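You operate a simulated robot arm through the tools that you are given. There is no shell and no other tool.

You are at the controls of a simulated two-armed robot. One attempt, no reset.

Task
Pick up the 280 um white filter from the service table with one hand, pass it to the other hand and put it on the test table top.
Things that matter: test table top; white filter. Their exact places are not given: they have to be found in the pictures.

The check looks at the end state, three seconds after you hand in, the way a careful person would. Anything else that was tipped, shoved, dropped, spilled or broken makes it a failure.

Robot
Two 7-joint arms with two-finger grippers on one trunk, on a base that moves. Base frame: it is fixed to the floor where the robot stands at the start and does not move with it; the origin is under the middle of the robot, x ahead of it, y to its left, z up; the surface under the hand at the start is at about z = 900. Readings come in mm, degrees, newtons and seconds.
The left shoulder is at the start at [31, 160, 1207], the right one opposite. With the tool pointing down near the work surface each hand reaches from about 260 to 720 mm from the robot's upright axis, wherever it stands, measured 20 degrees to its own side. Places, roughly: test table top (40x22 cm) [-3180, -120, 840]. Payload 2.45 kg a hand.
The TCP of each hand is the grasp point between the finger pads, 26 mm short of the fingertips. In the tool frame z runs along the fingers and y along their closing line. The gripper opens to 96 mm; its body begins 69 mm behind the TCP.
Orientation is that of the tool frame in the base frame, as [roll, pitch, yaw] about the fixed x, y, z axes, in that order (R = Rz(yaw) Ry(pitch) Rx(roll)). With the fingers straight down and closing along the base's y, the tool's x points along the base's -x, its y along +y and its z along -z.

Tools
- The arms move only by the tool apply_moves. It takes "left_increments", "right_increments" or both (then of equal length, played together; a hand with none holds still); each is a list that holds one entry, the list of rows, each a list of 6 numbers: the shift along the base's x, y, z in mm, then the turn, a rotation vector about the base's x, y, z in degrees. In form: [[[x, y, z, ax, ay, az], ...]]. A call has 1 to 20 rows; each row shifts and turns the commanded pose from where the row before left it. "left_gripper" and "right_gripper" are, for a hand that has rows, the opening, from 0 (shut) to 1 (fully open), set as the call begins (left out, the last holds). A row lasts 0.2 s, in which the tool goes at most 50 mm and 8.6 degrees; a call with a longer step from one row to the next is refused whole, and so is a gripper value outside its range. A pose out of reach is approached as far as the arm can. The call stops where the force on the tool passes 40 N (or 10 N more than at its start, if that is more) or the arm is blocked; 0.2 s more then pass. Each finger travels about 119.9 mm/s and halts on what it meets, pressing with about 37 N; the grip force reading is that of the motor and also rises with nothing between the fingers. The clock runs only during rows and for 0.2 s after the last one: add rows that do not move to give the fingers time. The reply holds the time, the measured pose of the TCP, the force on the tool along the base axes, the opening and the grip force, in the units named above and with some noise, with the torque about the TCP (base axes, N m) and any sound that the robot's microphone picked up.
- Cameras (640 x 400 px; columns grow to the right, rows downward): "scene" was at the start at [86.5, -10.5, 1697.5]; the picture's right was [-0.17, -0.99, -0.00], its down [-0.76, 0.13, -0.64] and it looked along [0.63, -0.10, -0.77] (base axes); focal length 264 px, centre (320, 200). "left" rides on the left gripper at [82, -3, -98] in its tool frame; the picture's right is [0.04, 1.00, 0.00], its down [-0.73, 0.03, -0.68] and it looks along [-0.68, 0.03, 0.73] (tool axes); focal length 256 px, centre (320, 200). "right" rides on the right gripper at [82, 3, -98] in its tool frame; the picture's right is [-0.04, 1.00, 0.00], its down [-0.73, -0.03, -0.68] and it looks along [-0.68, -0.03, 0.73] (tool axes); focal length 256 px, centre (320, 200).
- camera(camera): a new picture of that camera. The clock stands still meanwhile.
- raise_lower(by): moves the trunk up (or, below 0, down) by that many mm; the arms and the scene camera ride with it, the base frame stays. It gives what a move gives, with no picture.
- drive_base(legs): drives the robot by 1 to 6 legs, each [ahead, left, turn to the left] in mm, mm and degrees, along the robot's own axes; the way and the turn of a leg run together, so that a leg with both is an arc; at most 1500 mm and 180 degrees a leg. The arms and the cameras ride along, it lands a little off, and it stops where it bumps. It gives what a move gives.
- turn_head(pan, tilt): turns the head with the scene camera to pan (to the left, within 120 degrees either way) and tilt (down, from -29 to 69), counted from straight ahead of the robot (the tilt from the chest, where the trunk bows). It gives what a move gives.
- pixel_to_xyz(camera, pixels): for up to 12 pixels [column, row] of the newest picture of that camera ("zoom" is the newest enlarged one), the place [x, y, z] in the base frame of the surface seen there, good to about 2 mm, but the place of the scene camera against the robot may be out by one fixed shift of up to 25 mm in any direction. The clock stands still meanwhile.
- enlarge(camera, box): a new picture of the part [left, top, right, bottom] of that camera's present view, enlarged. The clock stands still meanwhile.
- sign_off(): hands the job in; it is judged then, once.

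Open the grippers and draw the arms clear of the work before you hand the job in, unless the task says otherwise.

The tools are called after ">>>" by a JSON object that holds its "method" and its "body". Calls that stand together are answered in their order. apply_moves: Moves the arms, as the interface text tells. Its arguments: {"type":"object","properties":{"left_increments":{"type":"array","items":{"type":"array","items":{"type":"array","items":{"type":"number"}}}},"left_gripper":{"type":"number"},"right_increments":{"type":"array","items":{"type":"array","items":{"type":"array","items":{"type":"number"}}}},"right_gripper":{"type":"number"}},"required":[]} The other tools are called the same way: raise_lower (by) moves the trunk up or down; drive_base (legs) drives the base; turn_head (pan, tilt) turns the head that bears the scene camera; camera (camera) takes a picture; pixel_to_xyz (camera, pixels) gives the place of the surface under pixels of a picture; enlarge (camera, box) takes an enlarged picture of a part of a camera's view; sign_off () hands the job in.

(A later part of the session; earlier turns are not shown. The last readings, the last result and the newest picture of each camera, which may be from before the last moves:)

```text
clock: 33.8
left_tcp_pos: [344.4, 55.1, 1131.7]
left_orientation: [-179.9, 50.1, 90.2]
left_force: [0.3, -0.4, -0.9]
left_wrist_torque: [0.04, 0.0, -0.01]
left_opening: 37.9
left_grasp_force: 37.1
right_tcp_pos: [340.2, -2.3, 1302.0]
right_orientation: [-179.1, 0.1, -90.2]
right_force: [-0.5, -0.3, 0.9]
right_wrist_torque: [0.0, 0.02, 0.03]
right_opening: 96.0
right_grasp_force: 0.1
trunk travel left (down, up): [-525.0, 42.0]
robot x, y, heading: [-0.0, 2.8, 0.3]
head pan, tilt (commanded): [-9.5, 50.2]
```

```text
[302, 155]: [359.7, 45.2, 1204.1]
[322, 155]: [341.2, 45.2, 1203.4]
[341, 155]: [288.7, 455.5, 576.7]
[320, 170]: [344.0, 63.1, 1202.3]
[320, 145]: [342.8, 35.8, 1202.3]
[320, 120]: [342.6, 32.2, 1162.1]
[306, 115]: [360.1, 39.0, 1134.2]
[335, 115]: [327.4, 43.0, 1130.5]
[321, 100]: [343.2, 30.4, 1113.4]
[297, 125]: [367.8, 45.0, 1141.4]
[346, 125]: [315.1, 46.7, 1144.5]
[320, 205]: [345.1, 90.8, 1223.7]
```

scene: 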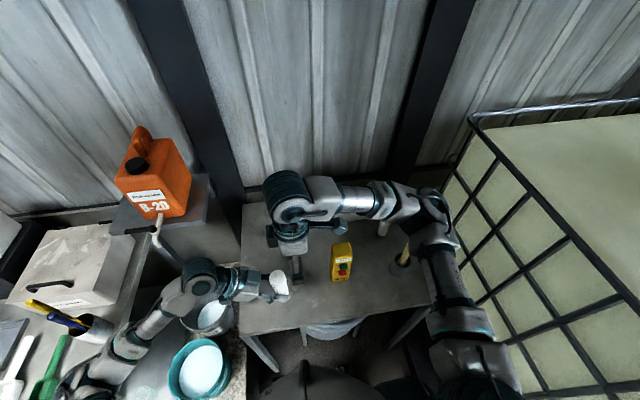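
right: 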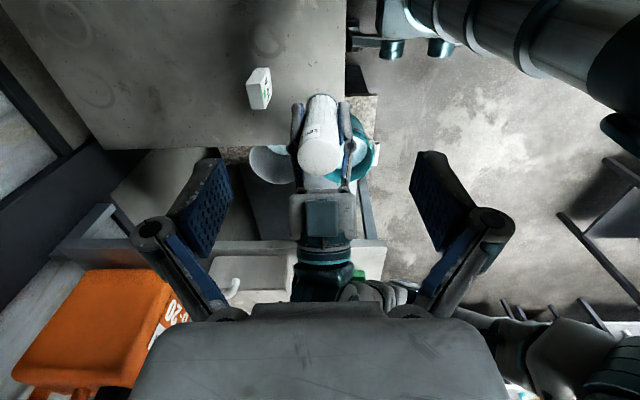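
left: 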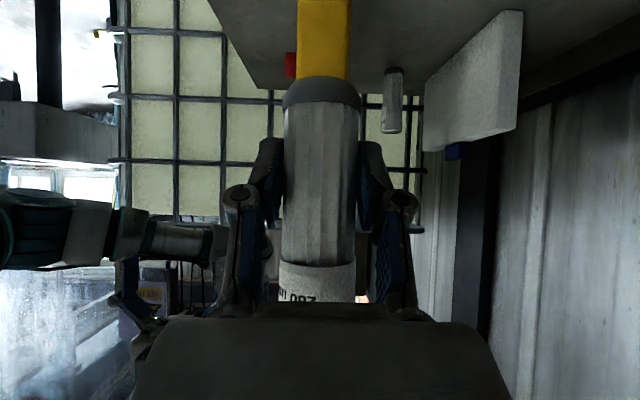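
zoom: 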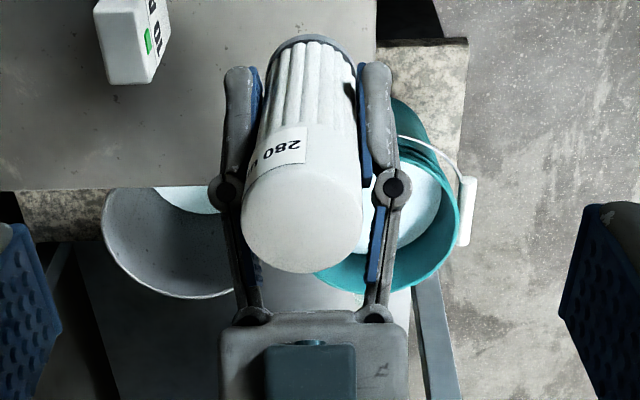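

The filter's axis is about (344.3, 51), top z≈1203.5. Before descending I check the height of the left fingers' knuckles and palm near the path of the right fingers.

>>> {"method": "pixel_to_xyz", "body": {"camera": "right", "pixels": [[294, 146], [349, 146], [298, 165], [344, 165], [299, 185], [344, 188], [300, 192], [320, 195], [320, 213], [322, 235], [322, 255], [295, 135]]}}

```text
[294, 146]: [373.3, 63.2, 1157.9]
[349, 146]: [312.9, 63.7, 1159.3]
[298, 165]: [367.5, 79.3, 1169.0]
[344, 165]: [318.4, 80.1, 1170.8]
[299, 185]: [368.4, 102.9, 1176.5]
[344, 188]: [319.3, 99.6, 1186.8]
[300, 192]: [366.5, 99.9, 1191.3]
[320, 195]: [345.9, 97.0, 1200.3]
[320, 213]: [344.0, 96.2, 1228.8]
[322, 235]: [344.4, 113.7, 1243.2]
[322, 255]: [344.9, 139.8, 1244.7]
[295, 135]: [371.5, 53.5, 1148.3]
```

The left knuckles top out at z≈1158 near y=63. I measure the right hand's own pad corners to learn the finger width and tip position before descending.

>>> {"method": "pixel_to_xyz", "body": {"camera": "right", "pixels": [[208, 163], [219, 166], [231, 186], [228, 200], [200, 245], [180, 208], [430, 155], [416, 165], [420, 195], [440, 245], [462, 210], [450, 180]]}}

>>> {"method": "enlarge", "body": {"camera": "right", "box": [380, 130, 530, 330]}}

```text
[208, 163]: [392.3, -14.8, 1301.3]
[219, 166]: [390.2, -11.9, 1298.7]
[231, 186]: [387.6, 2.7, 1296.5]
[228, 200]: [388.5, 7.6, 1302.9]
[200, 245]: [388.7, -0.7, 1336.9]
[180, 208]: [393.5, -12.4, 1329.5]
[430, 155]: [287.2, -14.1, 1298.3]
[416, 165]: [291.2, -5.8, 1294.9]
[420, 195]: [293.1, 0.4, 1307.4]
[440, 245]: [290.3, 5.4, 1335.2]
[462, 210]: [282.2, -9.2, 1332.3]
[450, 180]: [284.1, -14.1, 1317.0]
```

```text
2.00 times, centred on (455, 230) of right
```

zoom: 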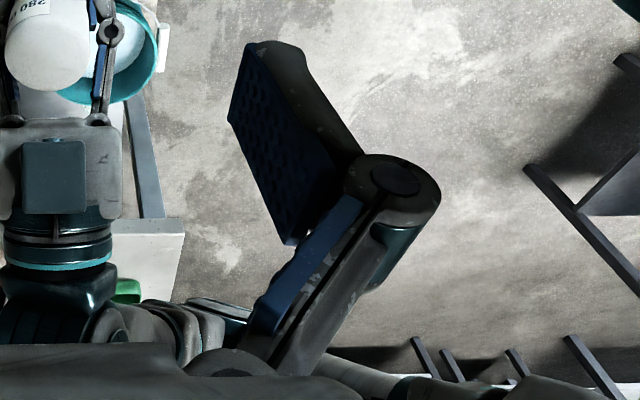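

Finger half-width is ≈12.5 mm. I check where the left hand's closed fingertips lie relative to its TCP, so I know how far the right tips will reach when closed on the filter.

>>> {"method": "pixel_to_xyz", "body": {"camera": "right", "pixels": [[296, 106], [298, 108], [300, 106], [343, 105], [346, 108], [345, 112], [296, 112], [294, 125], [348, 125], [292, 140], [351, 140], [342, 103]]}}

```text
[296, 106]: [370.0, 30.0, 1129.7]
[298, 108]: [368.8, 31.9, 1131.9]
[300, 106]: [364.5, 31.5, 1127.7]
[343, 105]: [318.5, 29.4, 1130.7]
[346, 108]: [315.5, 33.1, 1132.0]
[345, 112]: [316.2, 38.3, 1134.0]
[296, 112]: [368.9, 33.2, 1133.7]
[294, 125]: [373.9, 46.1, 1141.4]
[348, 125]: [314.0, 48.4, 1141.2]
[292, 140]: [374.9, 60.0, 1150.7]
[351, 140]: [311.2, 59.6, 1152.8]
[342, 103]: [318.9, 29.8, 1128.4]
```

Left finger tops reach z≈1158 at y≈63; so I'll set the right TCP at z≈1193 (tips ≈1167, 36 mm of overlap on the filter top). First I move the right hand directly over the filter at the present height.

>>> {"method": "apply_moves", "body": {"right_increments": [[[0.8, 10, 0, 0, 0, 0], [0.8, 10, 0, 0, 0, 0], [0.8, 10, 0, 0, 0, 0], [0.8, 10, 0, 0, 0, 0], [0.9, 10, 0, 0, 0, 0], [0, 0, 0, 0, 0, 0]]], "right_gripper": 1}}

>>> {"method": "camera", "body": {"camera": "right"}}

>>> {"method": "camera", "body": {"camera": "scene"}}

```text
clock: 35.1
left_tcp_pos: [345.0, 54.8, 1132.1]
left_orientation: [-179.8, 50.2, 90.2]
left_force: [-0.1, -0.7, -1.1]
left_wrist_torque: [-0.01, 0.01, 0.04]
left_opening: 37.9
left_grasp_force: 36.8
right_tcp_pos: [344.9, 48.9, 1303.3]
right_orientation: [-178.9, 0.3, -90.1]
right_force: [-0.1, -0.1, -0.6]
right_wrist_torque: [-0.01, 0.02, 0.01]
right_opening: 96.2
right_grasp_force: 0.1
trunk travel left (down, up): [-525.0, 42.0]
robot x, y, heading: [-2.7, -2.2, -0.2]
head pan, tilt (commanded): [-9.5, 50.2]
```

```text
taken
```

right: 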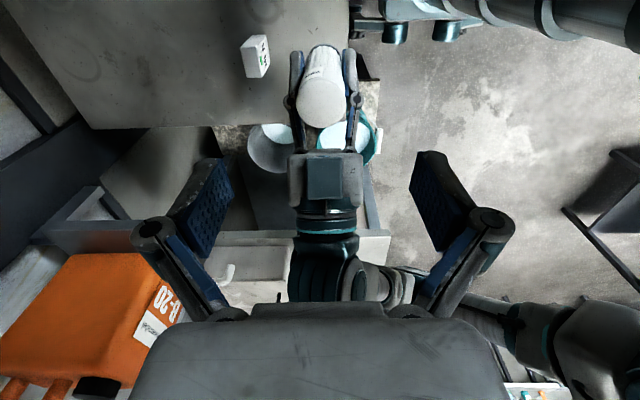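

```text
taken
```

scene: 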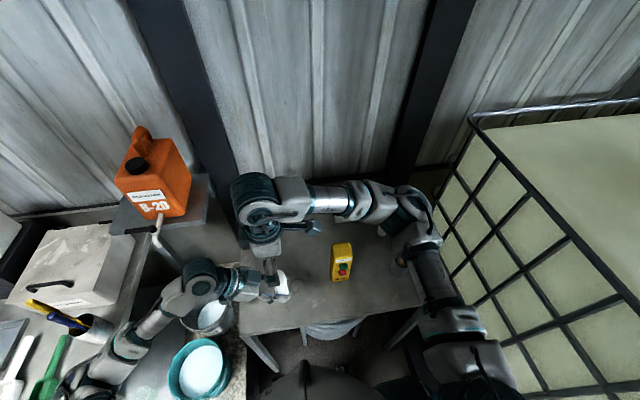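

The right hand hangs over the filter (its top at (321,105)). I re-measure the filter's top and the left wrist below the right palm before descending.

>>> {"method": "pixel_to_xyz", "body": {"camera": "right", "pixels": [[302, 103], [321, 103], [340, 103], [321, 118], [321, 85], [316, 60], [325, 160], [325, 195], [325, 215], [328, 245], [320, 280], [328, 230]]}}

```text
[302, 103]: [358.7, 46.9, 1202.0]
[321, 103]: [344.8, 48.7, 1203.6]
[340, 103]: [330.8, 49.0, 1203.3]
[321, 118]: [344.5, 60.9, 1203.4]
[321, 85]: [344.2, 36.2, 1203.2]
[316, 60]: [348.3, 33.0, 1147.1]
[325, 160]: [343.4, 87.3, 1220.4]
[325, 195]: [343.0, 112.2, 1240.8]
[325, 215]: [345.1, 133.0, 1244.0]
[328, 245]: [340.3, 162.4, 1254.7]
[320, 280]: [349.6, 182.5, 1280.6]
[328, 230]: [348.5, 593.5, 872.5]
```

The filter is centred under the hand (x 344.8, TCP x 344.9) and the left wrist is clear. I descend 80 mm and check.

>>> {"method": "apply_moves", "body": {"right_increments": [[[0, 0, -12, 0, 0, 0], [0, 0, -12, 0, 0, 0], [0, 0, -12, 0, 0, 0], [0, 0, -12, 0, 0, 0], [0, 0, -12, 0, 0, 0], [0, 0, -10, 0, 0, 0], [0, 0, -10, 0, 0, 0], [0, 0, 0, 0, 0, 0]]], "right_gripper": 1}}

>>> {"method": "camera", "body": {"camera": "right"}}

>>> {"method": "camera", "body": {"camera": "left"}}

```text
clock: 37.0
left_tcp_pos: [344.1, 53.4, 1132.2]
left_orientation: [-179.7, 50.2, 90.2]
left_force: [0.2, 0.3, -1.1]
left_wrist_torque: [-0.01, -0.01, 0.02]
left_opening: 38.1
left_grasp_force: 36.9
right_tcp_pos: [343.5, 48.1, 1221.9]
right_orientation: [-179.1, 0.2, -90.1]
right_force: [-0.3, 0.3, -0.3]
right_wrist_torque: [0.04, 0.02, -0.02]
right_opening: 96.0
right_grasp_force: 0.1
trunk travel left (down, up): [-525.0, 42.0]
robot x, y, heading: [2.7, -0.3, 0.2]
head pan, tilt (commanded): [-9.5, 50.2]
```

```text
taken
```

right: 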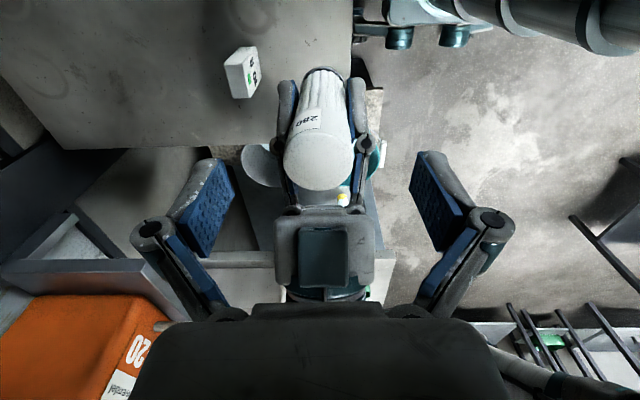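

```text
taken
```

left: 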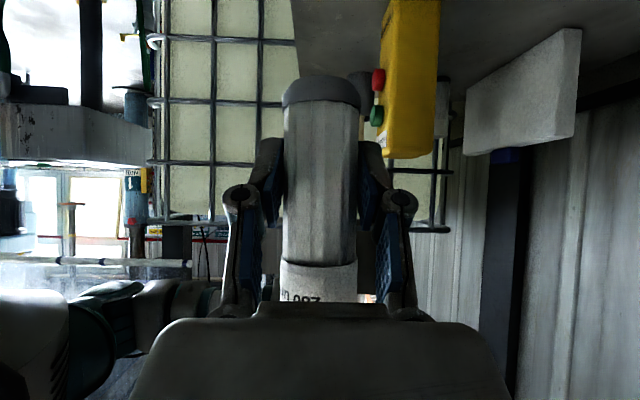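

Everything is clear; the filter's top is centred between the right pads at (320,160). I descend the last 29 mm to z≈1193.

>>> {"method": "apply_moves", "body": {"right_increments": [[[0, 0, -8, 0, 0, 0], [0, 0, -8, 0, 0, 0], [0, 0, -8, 0, 0, 0], [0, 0, -5, 0, 0, 0], [0, 0, 0, 0, 0, 0]]], "right_gripper": 1}}

>>> {"method": "camera", "body": {"camera": "right"}}

>>> {"method": "enlarge", "body": {"camera": "scene", "box": [190, 200, 340, 330]}}

```text
clock: 38.1
left_tcp_pos: [343.8, 54.5, 1132.4]
left_orientation: [-179.8, 50.2, 90.2]
left_force: [0.5, 0.4, 0.0]
left_wrist_torque: [0.01, 0.0, -0.01]
left_opening: 37.8
left_grasp_force: 37.0
right_tcp_pos: [344.4, 46.7, 1193.3]
right_orientation: [-179.0, 0.2, -90.1]
right_force: [-0.8, 0.2, -0.7]
right_wrist_torque: [0.01, 0.02, 0.01]
right_opening: 96.0
right_grasp_force: 0.1
trunk travel left (down, up): [-525.0, 42.0]
robot x, y, heading: [-1.7, 0.3, 0.0]
head pan, tilt (commanded): [-9.5, 50.2]
```

```text
taken
```

right: 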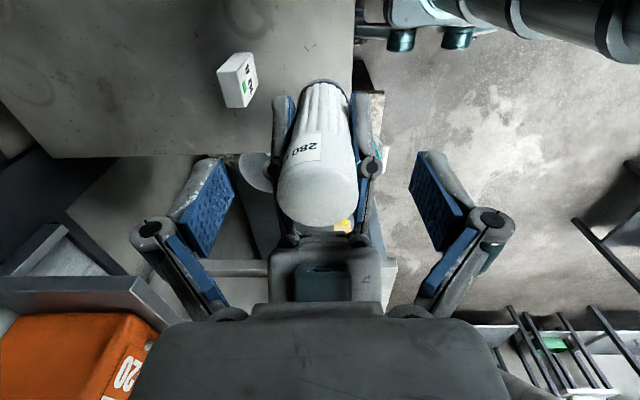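

```text
3.08 times, centred on (265, 265) of scene
```

zoom: 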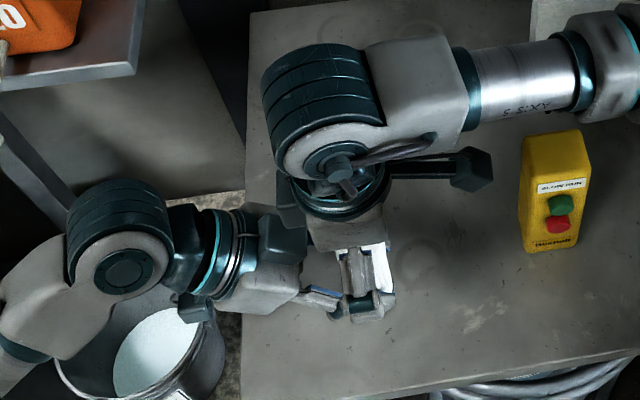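

The right fingers straddle the filter's top and don't touch the left hand. I close the right gripper while both hands hold still.

>>> {"method": "apply_moves", "body": {"right_increments": [[[0, 0, 0, 0, 0, 0], [0, 0, 0, 0, 0, 0], [0, 0, 0, 0, 0, 0], [0, 0, 0, 0, 0, 0], [0, 0, 0, 0, 0, 0]]], "right_gripper": 0}}

>>> {"method": "camera", "body": {"camera": "right"}}

>>> {"method": "camera", "body": {"camera": "left"}}

```text
clock: 39.4
left_tcp_pos: [344.9, 55.8, 1131.0]
left_orientation: [-179.8, 50.1, 90.3]
left_force: [-1.4, 0.9, -11.9]
left_wrist_torque: [0.02, -0.33, -0.01]
left_opening: 37.8
left_grasp_force: 37.2
right_tcp_pos: [344.8, 46.5, 1193.9]
right_orientation: [-178.9, 0.3, -90.1]
right_force: [1.0, -0.3, 10.8]
right_wrist_torque: [0.03, 0.27, -0.02]
right_opening: 38.5
right_grasp_force: 37.0
trunk travel left (down, up): [-525.0, 42.0]
robot x, y, heading: [2.0, 2.6, -0.3]
head pan, tilt (commanded): [-9.5, 50.2]
```

```text
taken
```

right: 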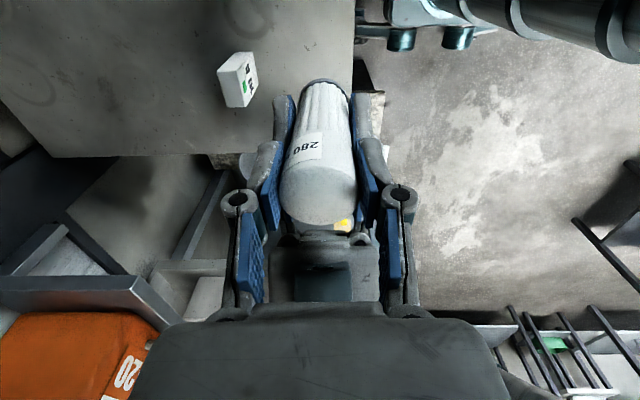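

```text
taken
```

left: 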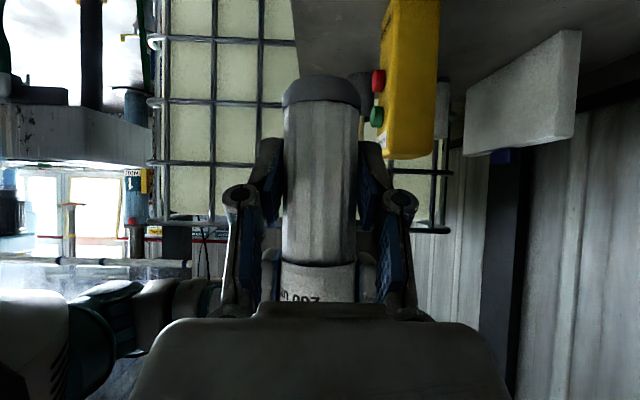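

The right hand grips the filter (38.5 mm, 37 N), with a small ~11 N vertical preload between the hands. I now open the left gripper while holding both hands still.

>>> {"method": "apply_moves", "body": {"left_increments": [[[0, 0, 0, 0, 0, 0], [0, 0, 0, 0, 0, 0], [0, 0, 0, 0, 0, 0], [0, 0, 0, 0, 0, 0]]], "left_gripper": 1}}

>>> {"method": "camera", "body": {"camera": "right"}}

>>> {"method": "camera", "body": {"camera": "left"}}

```text
clock: 40.4
left_tcp_pos: [343.4, 53.5, 1133.5]
left_orientation: [-179.8, 50.2, 90.1]
left_force: [-0.1, -0.4, 0.5]
left_wrist_torque: [-0.01, -0.01, 0.01]
left_opening: 96.1
left_grasp_force: 0.0
right_tcp_pos: [344.4, 46.9, 1193.3]
right_orientation: [-179.1, 0.2, -90.1]
right_force: [0.2, -0.7, 0.1]
right_wrist_torque: [0.01, 0.0, 0.02]
right_opening: 38.2
right_grasp_force: 36.8
trunk travel left (down, up): [-525.0, 42.0]
robot x, y, heading: [-3.1, 1.1, 0.1]
head pan, tilt (commanded): [-9.5, 50.2]
```

```text
taken
```

right: 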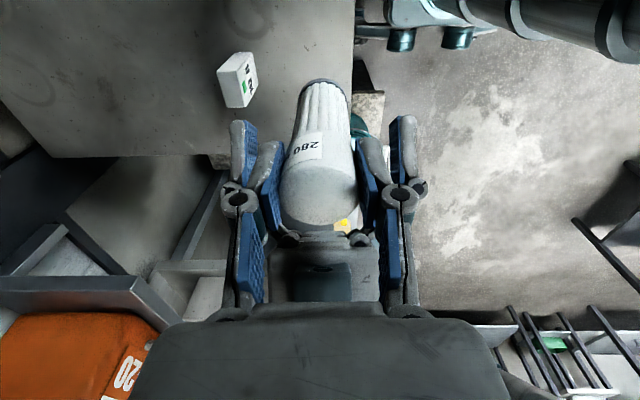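

```text
taken
```

left: 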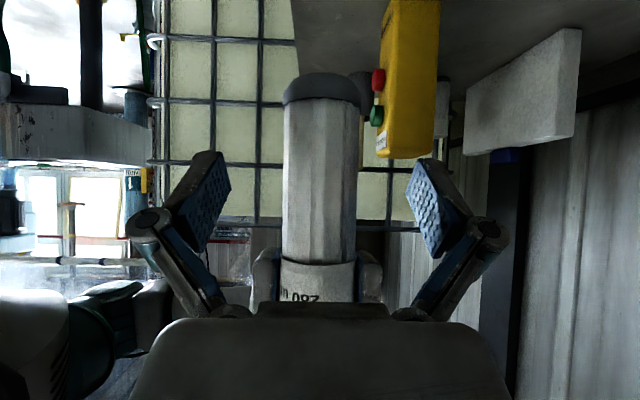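

The right hand alone holds the filter now (left forces ≈0, filter unmoved). I withdraw the left hand backward along its own tool axis (left and up).

>>> {"method": "apply_moves", "body": {"left_increments": [[[0, 7.7, 6.4, 0, 0, 0], [0, 11.5, 9.6, 0, 0, 0], [0, 15.3, 12.9, 0, 0, 0], [0, 15.3, 12.9, 0, 0, 0], [0, 15.3, 12.9, 0, 0, 0], [0, 15.3, 12.9, 0, 0, 0], [0, 15.3, 12.9, 0, 0, 0], [0, 0, 0, 0, 0, 0]]], "left_gripper": 1}}

>>> {"method": "camera", "body": {"camera": "scene"}}

>>> {"method": "camera", "body": {"camera": "left"}}

>>> {"method": "camera", "body": {"camera": "right"}}

```text
clock: 42.1
left_tcp_pos: [343.4, 150.4, 1212.1]
left_orientation: [-179.8, 50.2, 90.2]
left_force: [0.9, -0.4, 0.4]
left_wrist_torque: [-0.01, 0.02, 0.03]
left_opening: 96.1
left_grasp_force: 0.1
right_tcp_pos: [343.7, 47.9, 1193.1]
right_orientation: [-179.1, 0.2, -90.0]
right_force: [0.7, 0.8, -0.1]
right_wrist_torque: [-0.02, 0.02, -0.02]
right_opening: 38.9
right_grasp_force: 37.1
trunk travel left (down, up): [-525.0, 42.0]
robot x, y, heading: [-5.0, -3.7, -0.1]
head pan, tilt (commanded): [-9.5, 50.2]
```

```text
taken
```

scene: 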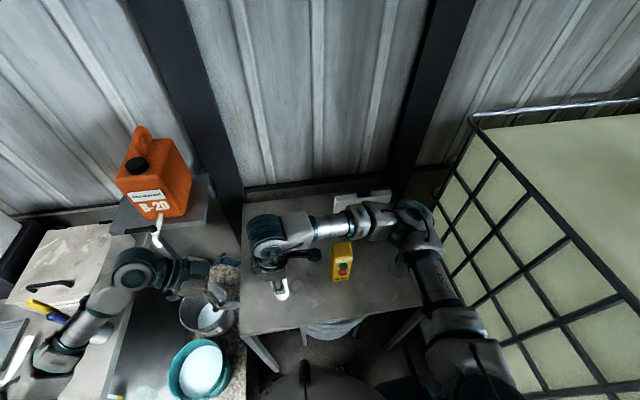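

```text
taken
```

left: 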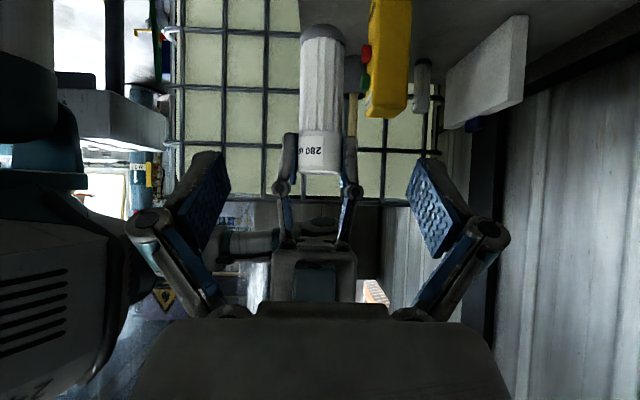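

```text
taken
```

right: 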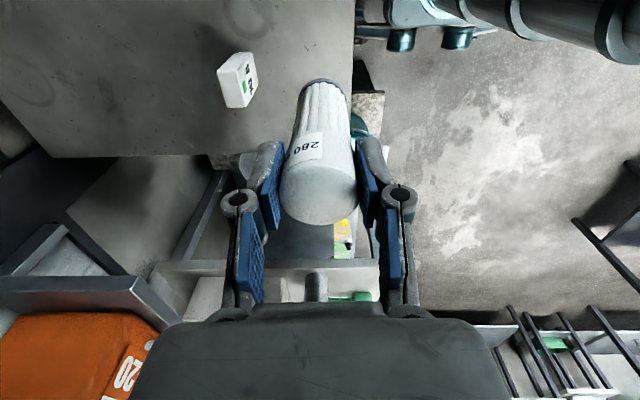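

The hand-over worked: right holds the filter (38.9 mm, 37 N), left is clear. Before swinging the right arm back I measure the heights of the things under its path (yellow switch box, mallet handle).

>>> {"method": "pixel_to_xyz", "body": {"camera": "scene", "pixels": [[343, 247], [343, 265], [406, 250], [402, 263], [283, 290], [300, 310], [380, 195], [440, 220], [480, 130], [425, 300], [210, 315], [235, 305]]}}

>>> {"method": "enlarge", "body": {"camera": "scene", "box": [300, 170, 460, 310]}}

```text
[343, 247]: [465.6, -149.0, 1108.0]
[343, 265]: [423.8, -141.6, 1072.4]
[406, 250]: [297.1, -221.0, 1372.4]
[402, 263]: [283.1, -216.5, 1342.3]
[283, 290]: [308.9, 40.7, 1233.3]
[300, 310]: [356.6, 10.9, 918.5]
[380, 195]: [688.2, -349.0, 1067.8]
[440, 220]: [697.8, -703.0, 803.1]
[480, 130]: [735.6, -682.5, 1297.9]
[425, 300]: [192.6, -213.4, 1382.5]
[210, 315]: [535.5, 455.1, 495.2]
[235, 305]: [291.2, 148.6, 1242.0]
```

```text
2.86 times, centred on (380, 240) of scene
```

zoom: 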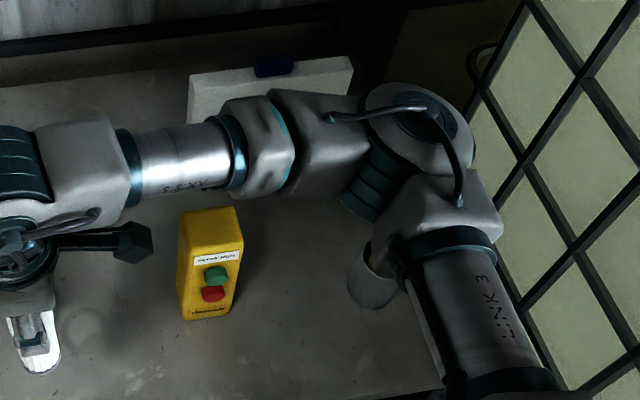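

The switch box tops out at z≈1090, so I lift the right hand 60 mm and then swing it back to its natural yaw (−180°) on the right side, keeping the filter upright.

>>> {"method": "apply_moves", "body": {"right_increments": [[[0, -5, 15, 0, 0, 0], [0, -5, 15, 0, 0, 0], [0, -5, 15, 0, 0, 0], [0, -5, 15, 0, 0, 0], [3, -14, 2, 0, 0, -7.5], [3, -14, 2, 0, 0, -7.5], [3, -14, 2, 0, 0, -7.5], [3, -14, 2, 0, 0, -7.5], [3, -14, 2, 0, 0, -7.5], [3, -14, 2, 0, 0, -7.5], [3, -14, 0, 0, 0, -7.5], [3, -14, 0, 0, 0, -7.5], [3, -14, 0, 0, 0, -7.5], [3, -14, 0, 0, 0, -7.5], [3, -14, 0, 0, 0, -7.5], [3, -14, 0, 0, 0, -7.5], [0, 0, 0, 0, 0, 0]]], "right_gripper": 0}}

>>> {"method": "camera", "body": {"camera": "scene"}}

>>> {"method": "camera", "body": {"camera": "right"}}

```text
clock: 45.8
left_tcp_pos: [343.7, 150.5, 1213.5]
left_orientation: [-179.8, 50.3, 90.3]
left_force: [0.0, 0.5, 0.4]
left_wrist_torque: [0.02, 0.01, 0.02]
left_opening: 96.1
left_grasp_force: 0.0
right_tcp_pos: [380.0, -140.9, 1266.2]
right_orientation: [-178.9, 0.2, 179.8]
right_force: [0.6, 0.9, -1.0]
right_wrist_torque: [-0.01, -0.04, -0.03]
right_opening: 38.6
right_grasp_force: 37.0
trunk travel left (down, up): [-525.0, 42.0]
robot x, y, heading: [0.7, -0.6, 0.0]
head pan, tilt (commanded): [-9.5, 50.2]
```

```text
taken
```

scene: 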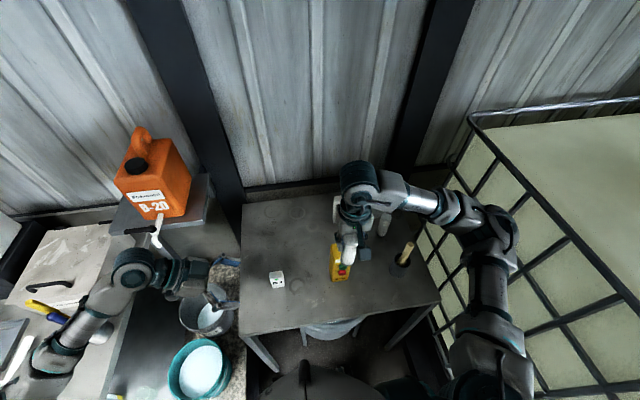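

```text
taken
```

right: 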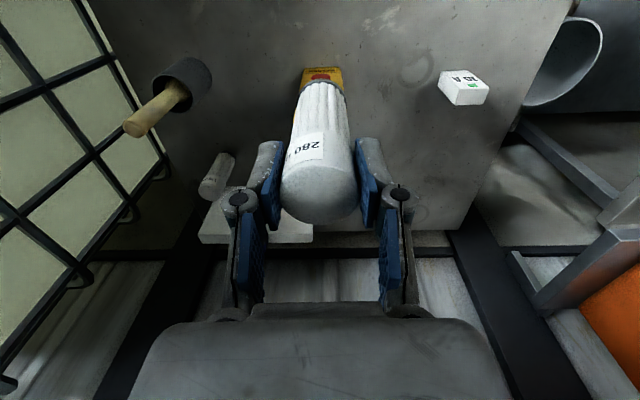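

Right hand is in its natural pose with the filter upright. Now I fold the left hand back the way it came (yaw +45°, untilt 50°, yaw +45°) to about (390,150,1250).

>>> {"method": "apply_moves", "body": {"left_increments": [[[4, 0, 3, 0, 0, 7.5], [4, 0, 3, 0, 0, 7.5], [4, 0, 3, 0, 0, 7.5], [4, 0, 3, 0, 0, 7.5], [4, 0, 3, 0, 0, 7.5], [4, 0, 3, 0, 0, 7.5], [3, 0, 3, 5.89, 5.89, 0], [3, 0, 3, 5.89, 5.89, 0], [3, 0, 3, 5.89, 5.89, 0], [3, 0, 3, 5.89, 5.89, 0], [3, 0, 3, 5.89, 5.89, 0], [3, 0, 3, 5.89, 5.89, 0], [0, 0, 0, 0, 0, 7.5], [0, 0, 0, 0, 0, 7.5], [0, 0, 0, 0, 0, 7.5], [0, 0, 0, 0, 0, 7.5], [0, 0, 0, 0, 0, 7.5], [0, 0, 0, 0, 0, 7.5], [0, 0, 0, 0, 0, 0]]], "left_gripper": 1}}

>>> {"method": "camera", "body": {"camera": "scene"}}

```text
clock: 49.8
left_tcp_pos: [412.4, 153.5, 1249.2]
left_orientation: [180.0, 0.2, -179.9]
left_force: [-0.5, 0.0, -0.2]
left_wrist_torque: [0.01, 0.0, 0.0]
left_opening: 96.1
left_grasp_force: 0.0
left hand out of reach, approached as far as the arm can: row 5, 6
right_tcp_pos: [379.7, -142.3, 1264.7]
right_orientation: [-178.9, 0.2, 179.9]
right_force: [0.1, 0.4, -0.4]
right_wrist_torque: [0.03, -0.02, 0.0]
right_opening: 38.3
right_grasp_force: 37.0
trunk travel left (down, up): [-525.0, 42.0]
robot x, y, heading: [0.8, -1.4, -0.4]
head pan, tilt (commanded): [-9.5, 50.2]
```

```text
taken
```

scene: 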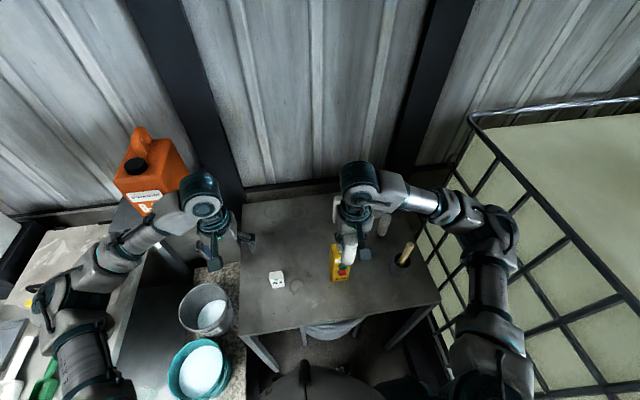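

Both arms are folded back. Now I look around with the head to plan the drive: left-back, left, right and right-back.

>>> {"method": "turn_head", "body": {"pan": 118, "tilt": 25}}

>>> {"method": "camera", "body": {"camera": "scene"}}

>>> {"method": "turn_head", "body": {"pan": -118, "tilt": 25}}

>>> {"method": "camera", "body": {"camera": "scene"}}

>>> {"method": "turn_head", "body": {"pan": -70, "tilt": 45}}

>>> {"method": "camera", "body": {"camera": "scene"}}

>>> {"method": "turn_head", "body": {"pan": 70, "tilt": 45}}

>>> {"method": "camera", "body": {"camera": "scene"}}

```text
clock: 51.8
left_tcp_pos: [413.1, 153.3, 1250.2]
left_orientation: [-180.0, 0.1, -179.9]
left_force: [0.0, -0.4, -0.6]
left_wrist_torque: [0.0, -0.01, 0.01]
left_opening: 95.8
left_grasp_force: 0.1
right_tcp_pos: [381.1, -141.7, 1266.2]
right_orientation: [-179.0, 0.1, 179.9]
right_force: [-0.2, 0.3, -0.8]
right_wrist_torque: [0.03, 0.0, -0.04]
right_opening: 38.3
right_grasp_force: 37.1
trunk travel left (down, up): [-525.0, 42.0]
robot x, y, heading: [-1.0, 0.8, 0.2]
head pan, tilt (commanded): [118.0, 25.0]
```

```text
taken
```

scene: 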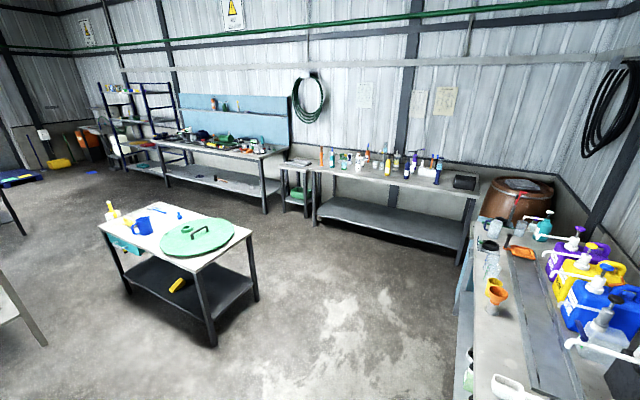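

```text
clock: 55.2
left_tcp_pos: [412.7, 152.2, 1249.7]
left_orientation: [180.0, 0.1, -179.9]
left_force: [-0.3, -0.5, -0.2]
left_wrist_torque: [-0.02, 0.0, -0.04]
left_opening: 95.9
left_grasp_force: 0.1
right_tcp_pos: [380.4, -142.7, 1266.1]
right_orientation: [-179.0, 0.2, 179.9]
right_force: [-0.4, 0.1, -0.6]
right_wrist_torque: [-0.01, -0.01, 0.02]
right_opening: 38.5
right_grasp_force: 36.7
trunk travel left (down, up): [-525.0, 42.0]
robot x, y, heading: [1.8, -0.8, -0.2]
head pan, tilt (commanded): [-118.0, 25.0]
```

```text
taken
```

scene: 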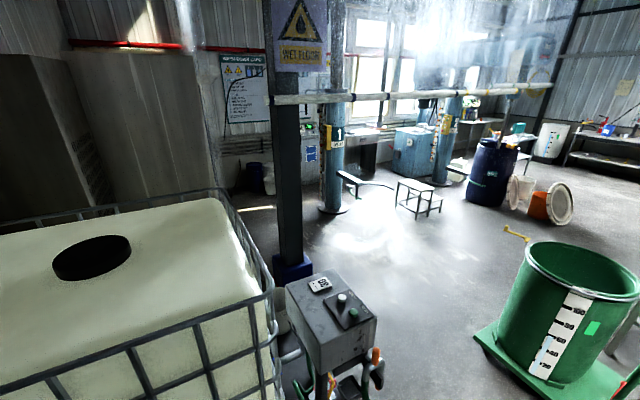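

```text
clock: 56.3
left_tcp_pos: [414.1, 152.9, 1249.0]
left_orientation: [-179.9, 0.1, -179.9]
left_force: [-0.4, 0.2, -0.4]
left_wrist_torque: [-0.03, -0.02, 0.01]
left_opening: 95.7
left_grasp_force: 0.1
right_tcp_pos: [379.6, -141.8, 1265.8]
right_orientation: [-179.0, 0.2, 180.0]
right_force: [-0.5, 0.4, -0.3]
right_wrist_torque: [0.0, -0.01, -0.02]
right_opening: 38.1
right_grasp_force: 37.2
trunk travel left (down, up): [-525.0, 42.0]
robot x, y, heading: [1.3, -3.1, 0.0]
head pan, tilt (commanded): [-70.0, 45.0]
```

```text
taken
```

scene: 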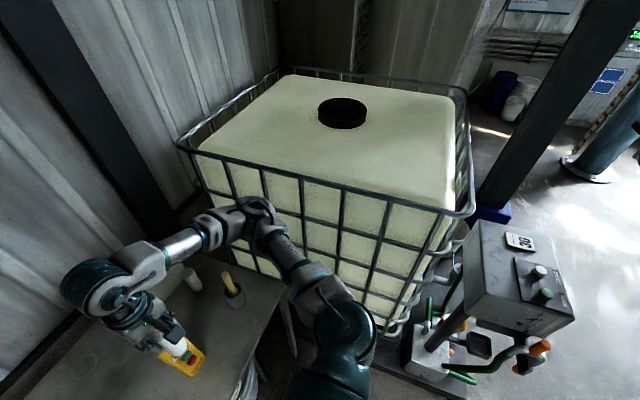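

```text
clock: 58.6
left_tcp_pos: [414.5, 152.8, 1249.9]
left_orientation: [-179.9, 0.2, -179.9]
left_force: [0.6, -0.3, -1.0]
left_wrist_torque: [0.05, -0.03, 0.0]
left_opening: 96.0
left_grasp_force: 0.1
right_tcp_pos: [380.8, -141.6, 1265.2]
right_orientation: [-179.0, 0.3, 179.9]
right_force: [0.6, -0.1, -0.4]
right_wrist_torque: [-0.05, 0.03, -0.03]
right_opening: 38.2
right_grasp_force: 36.8
trunk travel left (down, up): [-525.0, 42.0]
robot x, y, heading: [-0.7, 0.5, -0.1]
head pan, tilt (commanded): [70.0, 45.0]
```

```text
taken
```

scene: 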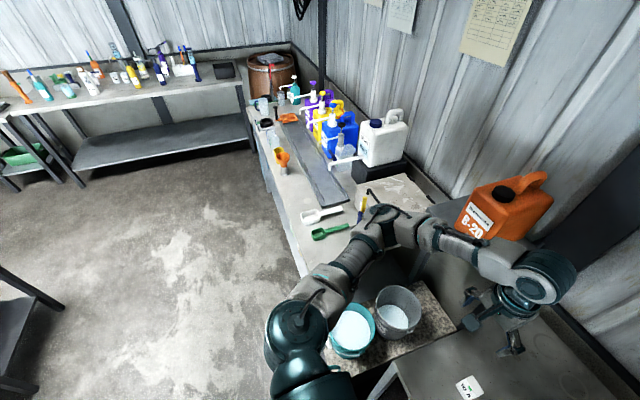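

The room has obstacles on both sides; directly behind lies in the blind gap. I measure the obstacles in the left-back view first.

>>> {"method": "turn_head", "body": {"pan": 118, "tilt": 35}}

>>> {"method": "camera", "body": {"camera": "scene"}}

>>> {"method": "pixel_to_xyz", "body": {"camera": "scene", "pixels": [[30, 350], [100, 190], [250, 180], [200, 220], [210, 290], [20, 250], [10, 290], [300, 300], [100, 380], [450, 260], [470, 300], [480, 350]]}}

```text
clock: 59.7
left_tcp_pos: [413.1, 152.6, 1249.8]
left_orientation: [180.0, 0.1, -179.9]
left_force: [-0.1, -0.5, -0.1]
left_wrist_torque: [0.03, -0.01, -0.01]
left_opening: 95.9
left_grasp_force: 0.0
right_tcp_pos: [380.8, -141.7, 1265.6]
right_orientation: [-179.0, 0.2, 179.9]
right_force: [-0.5, 0.6, 0.2]
right_wrist_torque: [-0.02, -0.01, -0.03]
right_opening: 38.2
right_grasp_force: 37.0
trunk travel left (down, up): [-525.0, 42.0]
robot x, y, heading: [4.6, 1.9, -0.1]
head pan, tilt (commanded): [118.0, 35.0]
```

```text
taken
```

scene: 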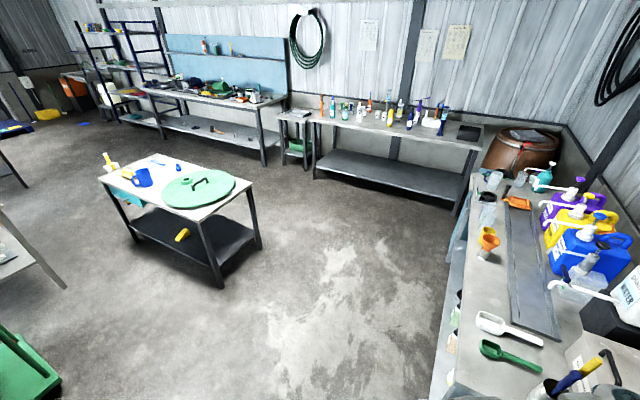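

```text
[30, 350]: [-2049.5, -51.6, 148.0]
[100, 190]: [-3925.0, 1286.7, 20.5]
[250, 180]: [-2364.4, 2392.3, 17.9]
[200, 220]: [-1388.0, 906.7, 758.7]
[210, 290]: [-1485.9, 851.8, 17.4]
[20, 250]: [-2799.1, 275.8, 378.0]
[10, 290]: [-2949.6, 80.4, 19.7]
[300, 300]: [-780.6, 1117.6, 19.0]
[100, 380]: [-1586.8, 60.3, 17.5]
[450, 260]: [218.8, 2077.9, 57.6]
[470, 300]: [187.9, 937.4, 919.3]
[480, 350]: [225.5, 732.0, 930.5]
```

A green dolly stands behind the robot near (-2050,-50) and a table corner near (-2800..-2950, 80..280), probably the test table. I look to the right-back.

>>> {"method": "turn_head", "body": {"pan": -119, "tilt": 35}}

>>> {"method": "camera", "body": {"camera": "scene"}}

>>> {"method": "pixel_to_xyz", "body": {"camera": "scene", "pixels": [[570, 240], [540, 350], [480, 330], [620, 395], [560, 200], [410, 180], [490, 160], [540, 180], [320, 270], [330, 330], [400, 300], [450, 280]]}}

```text
clock: 63.1
left_tcp_pos: [415.1, 152.7, 1248.8]
left_orientation: [179.9, 0.2, -179.9]
left_force: [0.1, -0.5, -0.2]
left_wrist_torque: [0.0, 0.01, 0.03]
left_opening: 96.2
left_grasp_force: 0.0
right_tcp_pos: [380.6, -142.3, 1265.3]
right_orientation: [-179.0, 0.2, 179.8]
right_force: [-0.2, 0.5, 0.2]
right_wrist_torque: [0.0, -0.02, -0.02]
right_opening: 38.4
right_grasp_force: 37.1
trunk travel left (down, up): [-525.0, 42.0]
robot x, y, heading: [0.4, -1.2, -0.2]
head pan, tilt (commanded): [-119.0, 35.0]
```

```text
taken
```

scene: 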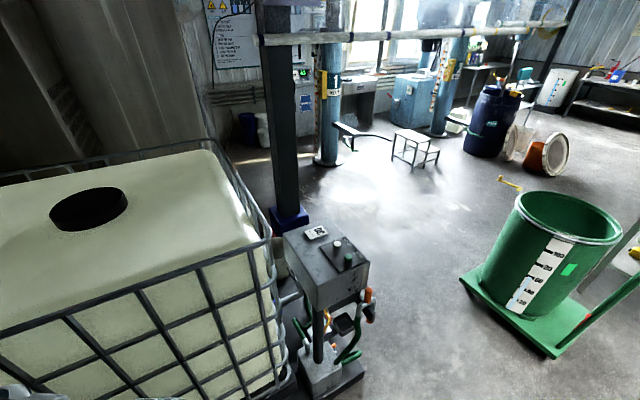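

```text
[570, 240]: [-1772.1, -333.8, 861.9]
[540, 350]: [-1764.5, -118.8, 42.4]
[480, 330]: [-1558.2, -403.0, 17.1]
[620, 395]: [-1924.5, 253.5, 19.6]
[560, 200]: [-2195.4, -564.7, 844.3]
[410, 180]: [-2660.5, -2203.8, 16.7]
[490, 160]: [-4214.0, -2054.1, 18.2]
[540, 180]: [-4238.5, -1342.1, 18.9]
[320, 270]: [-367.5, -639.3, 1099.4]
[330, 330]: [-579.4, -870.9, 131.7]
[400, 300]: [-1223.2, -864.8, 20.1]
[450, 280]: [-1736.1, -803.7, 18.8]
```

The green bin occupies roughly x −1560…−2300, y −600…0, the control stand is at (-370,-640). I check how far my elbows stick out before backing away.

>>> {"method": "turn_head", "body": {"pan": -60, "tilt": 50}}

>>> {"method": "camera", "body": {"camera": "scene"}}

>>> {"method": "pixel_to_xyz", "body": {"camera": "scene", "pixels": [[300, 190], [340, 260], [360, 300], [380, 340], [270, 200], [560, 330], [480, 300], [400, 260], [230, 200], [440, 150]]}}

>>> {"method": "turn_head", "body": {"pan": 60, "tilt": 50}}

>>> {"method": "camera", "body": {"camera": "scene"}}

>>> {"method": "pixel_to_xyz", "body": {"camera": "scene", "pixels": [[290, 300], [330, 260], [360, 230], [400, 210], [300, 230], [280, 180], [350, 180], [330, 330]]}}

```text
clock: 64.4
left_tcp_pos: [413.6, 152.8, 1250.5]
left_orientation: [180.0, 0.0, -179.9]
left_force: [0.1, 0.4, 0.7]
left_wrist_torque: [0.0, 0.01, 0.0]
left_opening: 95.8
left_grasp_force: 0.0
right_tcp_pos: [380.7, -141.9, 1266.6]
right_orientation: [-179.0, 0.2, 179.9]
right_force: [0.3, -0.2, -1.4]
right_wrist_torque: [0.05, -0.01, 0.0]
right_opening: 37.9
right_grasp_force: 36.6
trunk travel left (down, up): [-525.0, 42.0]
robot x, y, heading: [-1.5, 2.4, -0.1]
head pan, tilt (commanded): [-60.0, 50.0]
```

```text
taken
```

scene: 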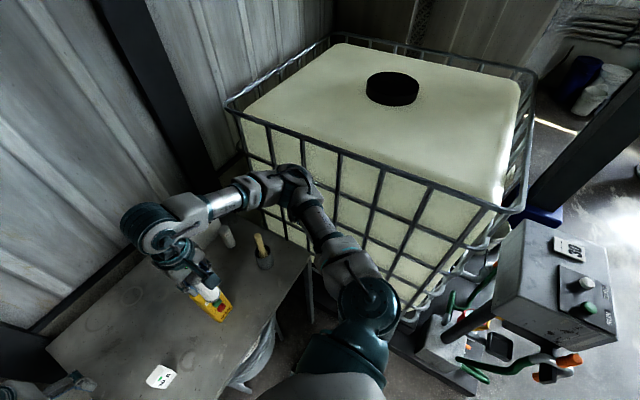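

```text
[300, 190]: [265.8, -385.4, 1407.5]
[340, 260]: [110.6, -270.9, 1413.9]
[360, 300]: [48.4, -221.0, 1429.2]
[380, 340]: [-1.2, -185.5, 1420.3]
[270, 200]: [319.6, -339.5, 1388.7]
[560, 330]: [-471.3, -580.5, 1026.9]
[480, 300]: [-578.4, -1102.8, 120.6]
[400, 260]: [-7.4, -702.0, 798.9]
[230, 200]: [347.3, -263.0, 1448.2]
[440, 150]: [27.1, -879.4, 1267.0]
```

```text
clock: 66.4
left_tcp_pos: [413.6, 153.5, 1248.6]
left_orientation: [-180.0, 0.0, -179.9]
left_force: [0.1, 0.6, 0.0]
left_wrist_torque: [-0.02, -0.02, -0.03]
left_opening: 95.9
left_grasp_force: 0.2
right_tcp_pos: [380.1, -142.2, 1265.1]
right_orientation: [-179.0, 0.1, 179.9]
right_force: [0.1, 0.5, -0.9]
right_wrist_torque: [0.02, 0.01, -0.03]
right_opening: 38.1
right_grasp_force: 37.0
trunk travel left (down, up): [-525.0, 42.0]
robot x, y, heading: [2.2, 1.4, 0.2]
head pan, tilt (commanded): [60.0, 50.0]
```

```text
taken
```

scene: 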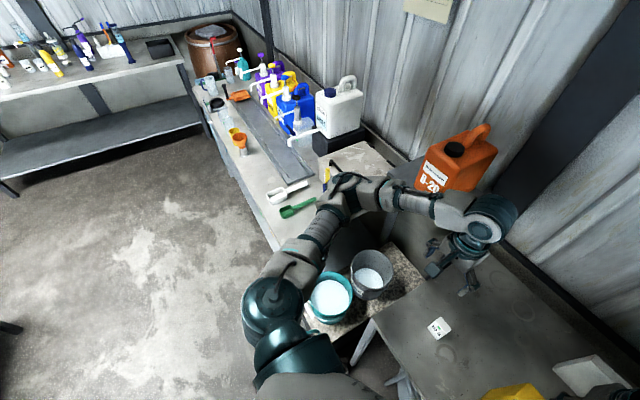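

```text
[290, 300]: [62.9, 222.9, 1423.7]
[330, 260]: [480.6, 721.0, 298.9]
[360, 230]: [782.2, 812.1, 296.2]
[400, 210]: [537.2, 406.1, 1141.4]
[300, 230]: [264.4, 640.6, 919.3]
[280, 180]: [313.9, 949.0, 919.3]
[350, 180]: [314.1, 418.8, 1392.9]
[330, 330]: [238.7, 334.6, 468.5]
```

Elbows reach y≈±480 at z≈1390, above the control box. I back straight out 300 mm, then diagonally back-left by (-300, +350) into the open floor.

>>> {"method": "drive_base", "body": {"legs": [[-300, 0, 0], [-300, 350, 0]]}}

>>> {"method": "turn_head", "body": {"pan": 119, "tilt": 30}}

>>> {"method": "camera", "body": {"camera": "scene"}}

```text
clock: 70.8
left_tcp_pos: [-190.2, 501.8, 1248.6]
left_orientation: [179.9, 0.1, -179.8]
left_force: [0.2, 0.6, -0.2]
left_wrist_torque: [0.01, -0.02, -0.05]
left_opening: 96.0
left_grasp_force: 0.1
right_tcp_pos: [-220.4, 206.7, 1265.1]
right_orientation: [-179.0, 0.2, 180.0]
right_force: [0.0, -0.7, 0.1]
right_wrist_torque: [0.03, -0.01, 0.01]
right_opening: 38.1
right_grasp_force: 36.9
trunk travel left (down, up): [-525.0, 42.0]
robot x, y, heading: [-604.4, 345.4, 0.1]
head pan, tilt (commanded): [60.0, 50.0]
```

```text
clock: 72.1
left_tcp_pos: [-193.4, 502.1, 1250.9]
left_orientation: [-179.9, 0.3, -179.9]
left_force: [0.0, -0.2, 0.3]
left_wrist_torque: [-0.03, 0.0, 0.0]
left_opening: 96.1
left_grasp_force: 0.0
right_tcp_pos: [-225.9, 207.3, 1267.3]
right_orientation: [-179.0, 0.4, 180.0]
right_force: [-0.5, -0.4, -0.4]
right_wrist_torque: [-0.02, -0.01, 0.03]
right_opening: 38.1
right_grasp_force: 37.5
trunk travel left (down, up): [-525.0, 42.0]
robot x, y, heading: [-598.4, 346.1, 0.1]
head pan, tilt (commanded): [119.0, 30.0]
```

```text
taken
```

scene: 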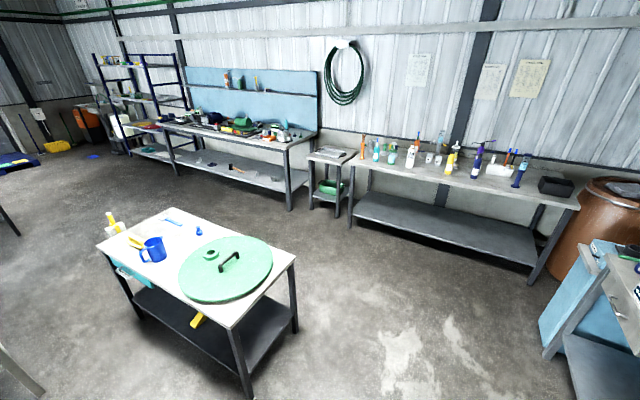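

The robot is at (-600,345) in open floor. I turn 90° left and look toward the test table with the head.

>>> {"method": "drive_base", "body": {"legs": [[0, 0, 90]]}}

>>> {"method": "turn_head", "body": {"pan": 95, "tilt": 25}}

>>> {"method": "camera", "body": {"camera": "scene"}}

```text
clock: 76.3
left_tcp_pos: [-753.3, 758.3, 1251.5]
left_orientation: [180.0, 0.3, -90.2]
left_force: [-0.2, 0.4, 0.9]
left_wrist_torque: [0.0, -0.01, -0.01]
left_opening: 96.2
left_grasp_force: 0.0
right_tcp_pos: [-459.1, 723.3, 1267.1]
right_orientation: [-179.0, 0.4, -90.4]
right_force: [-0.7, -0.3, 0.3]
right_wrist_torque: [0.01, 0.02, -0.01]
right_opening: 38.3
right_grasp_force: 37.2
trunk travel left (down, up): [-525.0, 42.0]
robot x, y, heading: [-606.6, 346.0, 89.7]
head pan, tilt (commanded): [119.0, 30.0]
```

```text
clock: 77.2
left_tcp_pos: [-754.7, 754.3, 1252.1]
left_orientation: [180.0, 0.3, -90.3]
left_force: [-0.5, 0.4, 0.9]
left_wrist_torque: [-0.02, -0.04, 0.01]
left_opening: 96.2
left_grasp_force: 0.1
right_tcp_pos: [-460.2, 720.8, 1269.1]
right_orientation: [-179.1, 0.6, -90.4]
right_force: [-0.4, 0.1, -1.4]
right_wrist_torque: [0.01, -0.02, 0.02]
right_opening: 38.2
right_grasp_force: 37.1
trunk travel left (down, up): [-525.0, 42.0]
robot x, y, heading: [-602.7, 344.5, 89.8]
head pan, tilt (commanded): [95.0, 25.0]
```

```text
taken
```

scene: 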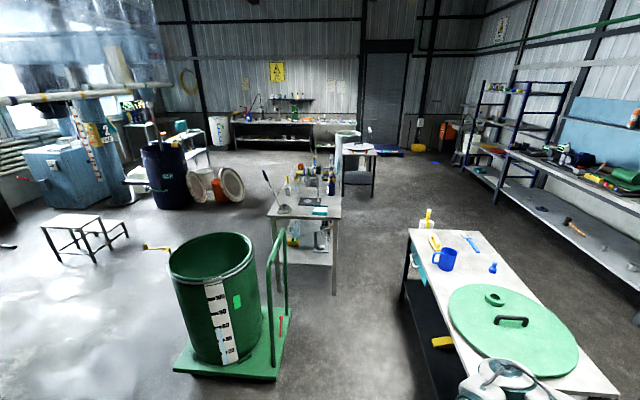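

The test table appears at (305,205), behind the green bin, with many items on it. I enlarge and measure it.

>>> {"method": "enlarge", "body": {"camera": "scene", "box": [240, 140, 370, 260]}}

>>> {"method": "pixel_to_xyz", "body": {"camera": "scene", "pixels": [[280, 205], [300, 215], [325, 215], [338, 215], [290, 200], [270, 215], [338, 290], [284, 290], [283, 240], [230, 260], [180, 370], [285, 315]]}}

```text
3.33 times, centred on (305, 200) of scene
```

zoom: 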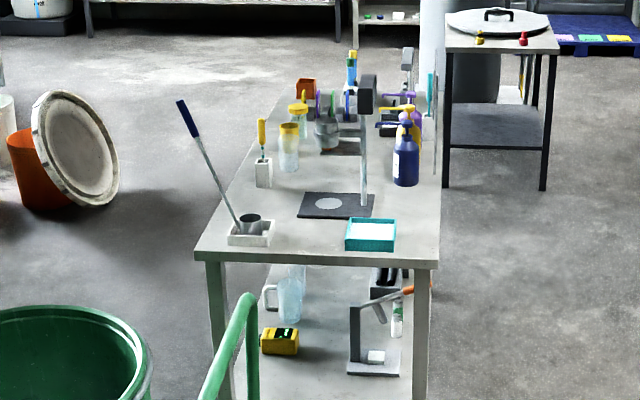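

```text
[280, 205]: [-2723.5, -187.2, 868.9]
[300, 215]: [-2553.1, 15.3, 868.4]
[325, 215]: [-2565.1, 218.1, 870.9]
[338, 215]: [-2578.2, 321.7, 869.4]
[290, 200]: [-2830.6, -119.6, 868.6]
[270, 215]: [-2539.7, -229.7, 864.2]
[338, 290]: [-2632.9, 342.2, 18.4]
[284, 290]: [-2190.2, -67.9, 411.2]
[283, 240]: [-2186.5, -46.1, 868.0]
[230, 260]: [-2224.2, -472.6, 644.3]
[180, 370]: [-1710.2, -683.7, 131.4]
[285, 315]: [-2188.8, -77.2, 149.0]
```

A long table runs from x≈-2540 backward, y −230…330, top z≈850. The target area (-3180,-120) lies on its far left part in this view; I map the items on it.

>>> {"method": "pixel_to_xyz", "body": {"camera": "zoom", "pixels": [[262, 185], [288, 168], [300, 135], [305, 90], [352, 80], [325, 145], [280, 130], [262, 150], [270, 110], [405, 180], [366, 100], [340, 205]]}}

>>> {"method": "pixel_to_xyz", "body": {"camera": "zoom", "pixels": [[200, 250], [435, 262], [436, 180], [432, 110], [240, 200], [275, 115], [285, 100], [340, 165], [385, 150], [355, 175], [430, 90], [320, 175]]}}

```text
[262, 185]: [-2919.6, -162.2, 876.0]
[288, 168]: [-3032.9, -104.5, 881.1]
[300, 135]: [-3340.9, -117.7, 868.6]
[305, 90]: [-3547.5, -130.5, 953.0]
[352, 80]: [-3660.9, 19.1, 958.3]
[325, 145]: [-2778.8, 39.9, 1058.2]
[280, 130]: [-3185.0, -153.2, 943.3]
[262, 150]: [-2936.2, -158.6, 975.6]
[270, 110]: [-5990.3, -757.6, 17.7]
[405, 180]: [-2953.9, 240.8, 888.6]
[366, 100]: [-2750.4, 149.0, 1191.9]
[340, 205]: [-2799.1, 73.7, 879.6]
```

```text
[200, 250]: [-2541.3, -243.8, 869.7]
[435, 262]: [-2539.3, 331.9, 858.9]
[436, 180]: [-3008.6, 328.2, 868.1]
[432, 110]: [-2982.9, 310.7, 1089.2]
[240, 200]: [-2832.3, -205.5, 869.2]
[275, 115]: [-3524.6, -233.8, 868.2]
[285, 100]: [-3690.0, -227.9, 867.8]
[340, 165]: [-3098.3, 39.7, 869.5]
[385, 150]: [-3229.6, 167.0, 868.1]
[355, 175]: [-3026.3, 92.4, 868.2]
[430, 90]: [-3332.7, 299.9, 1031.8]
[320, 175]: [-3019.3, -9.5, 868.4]
```

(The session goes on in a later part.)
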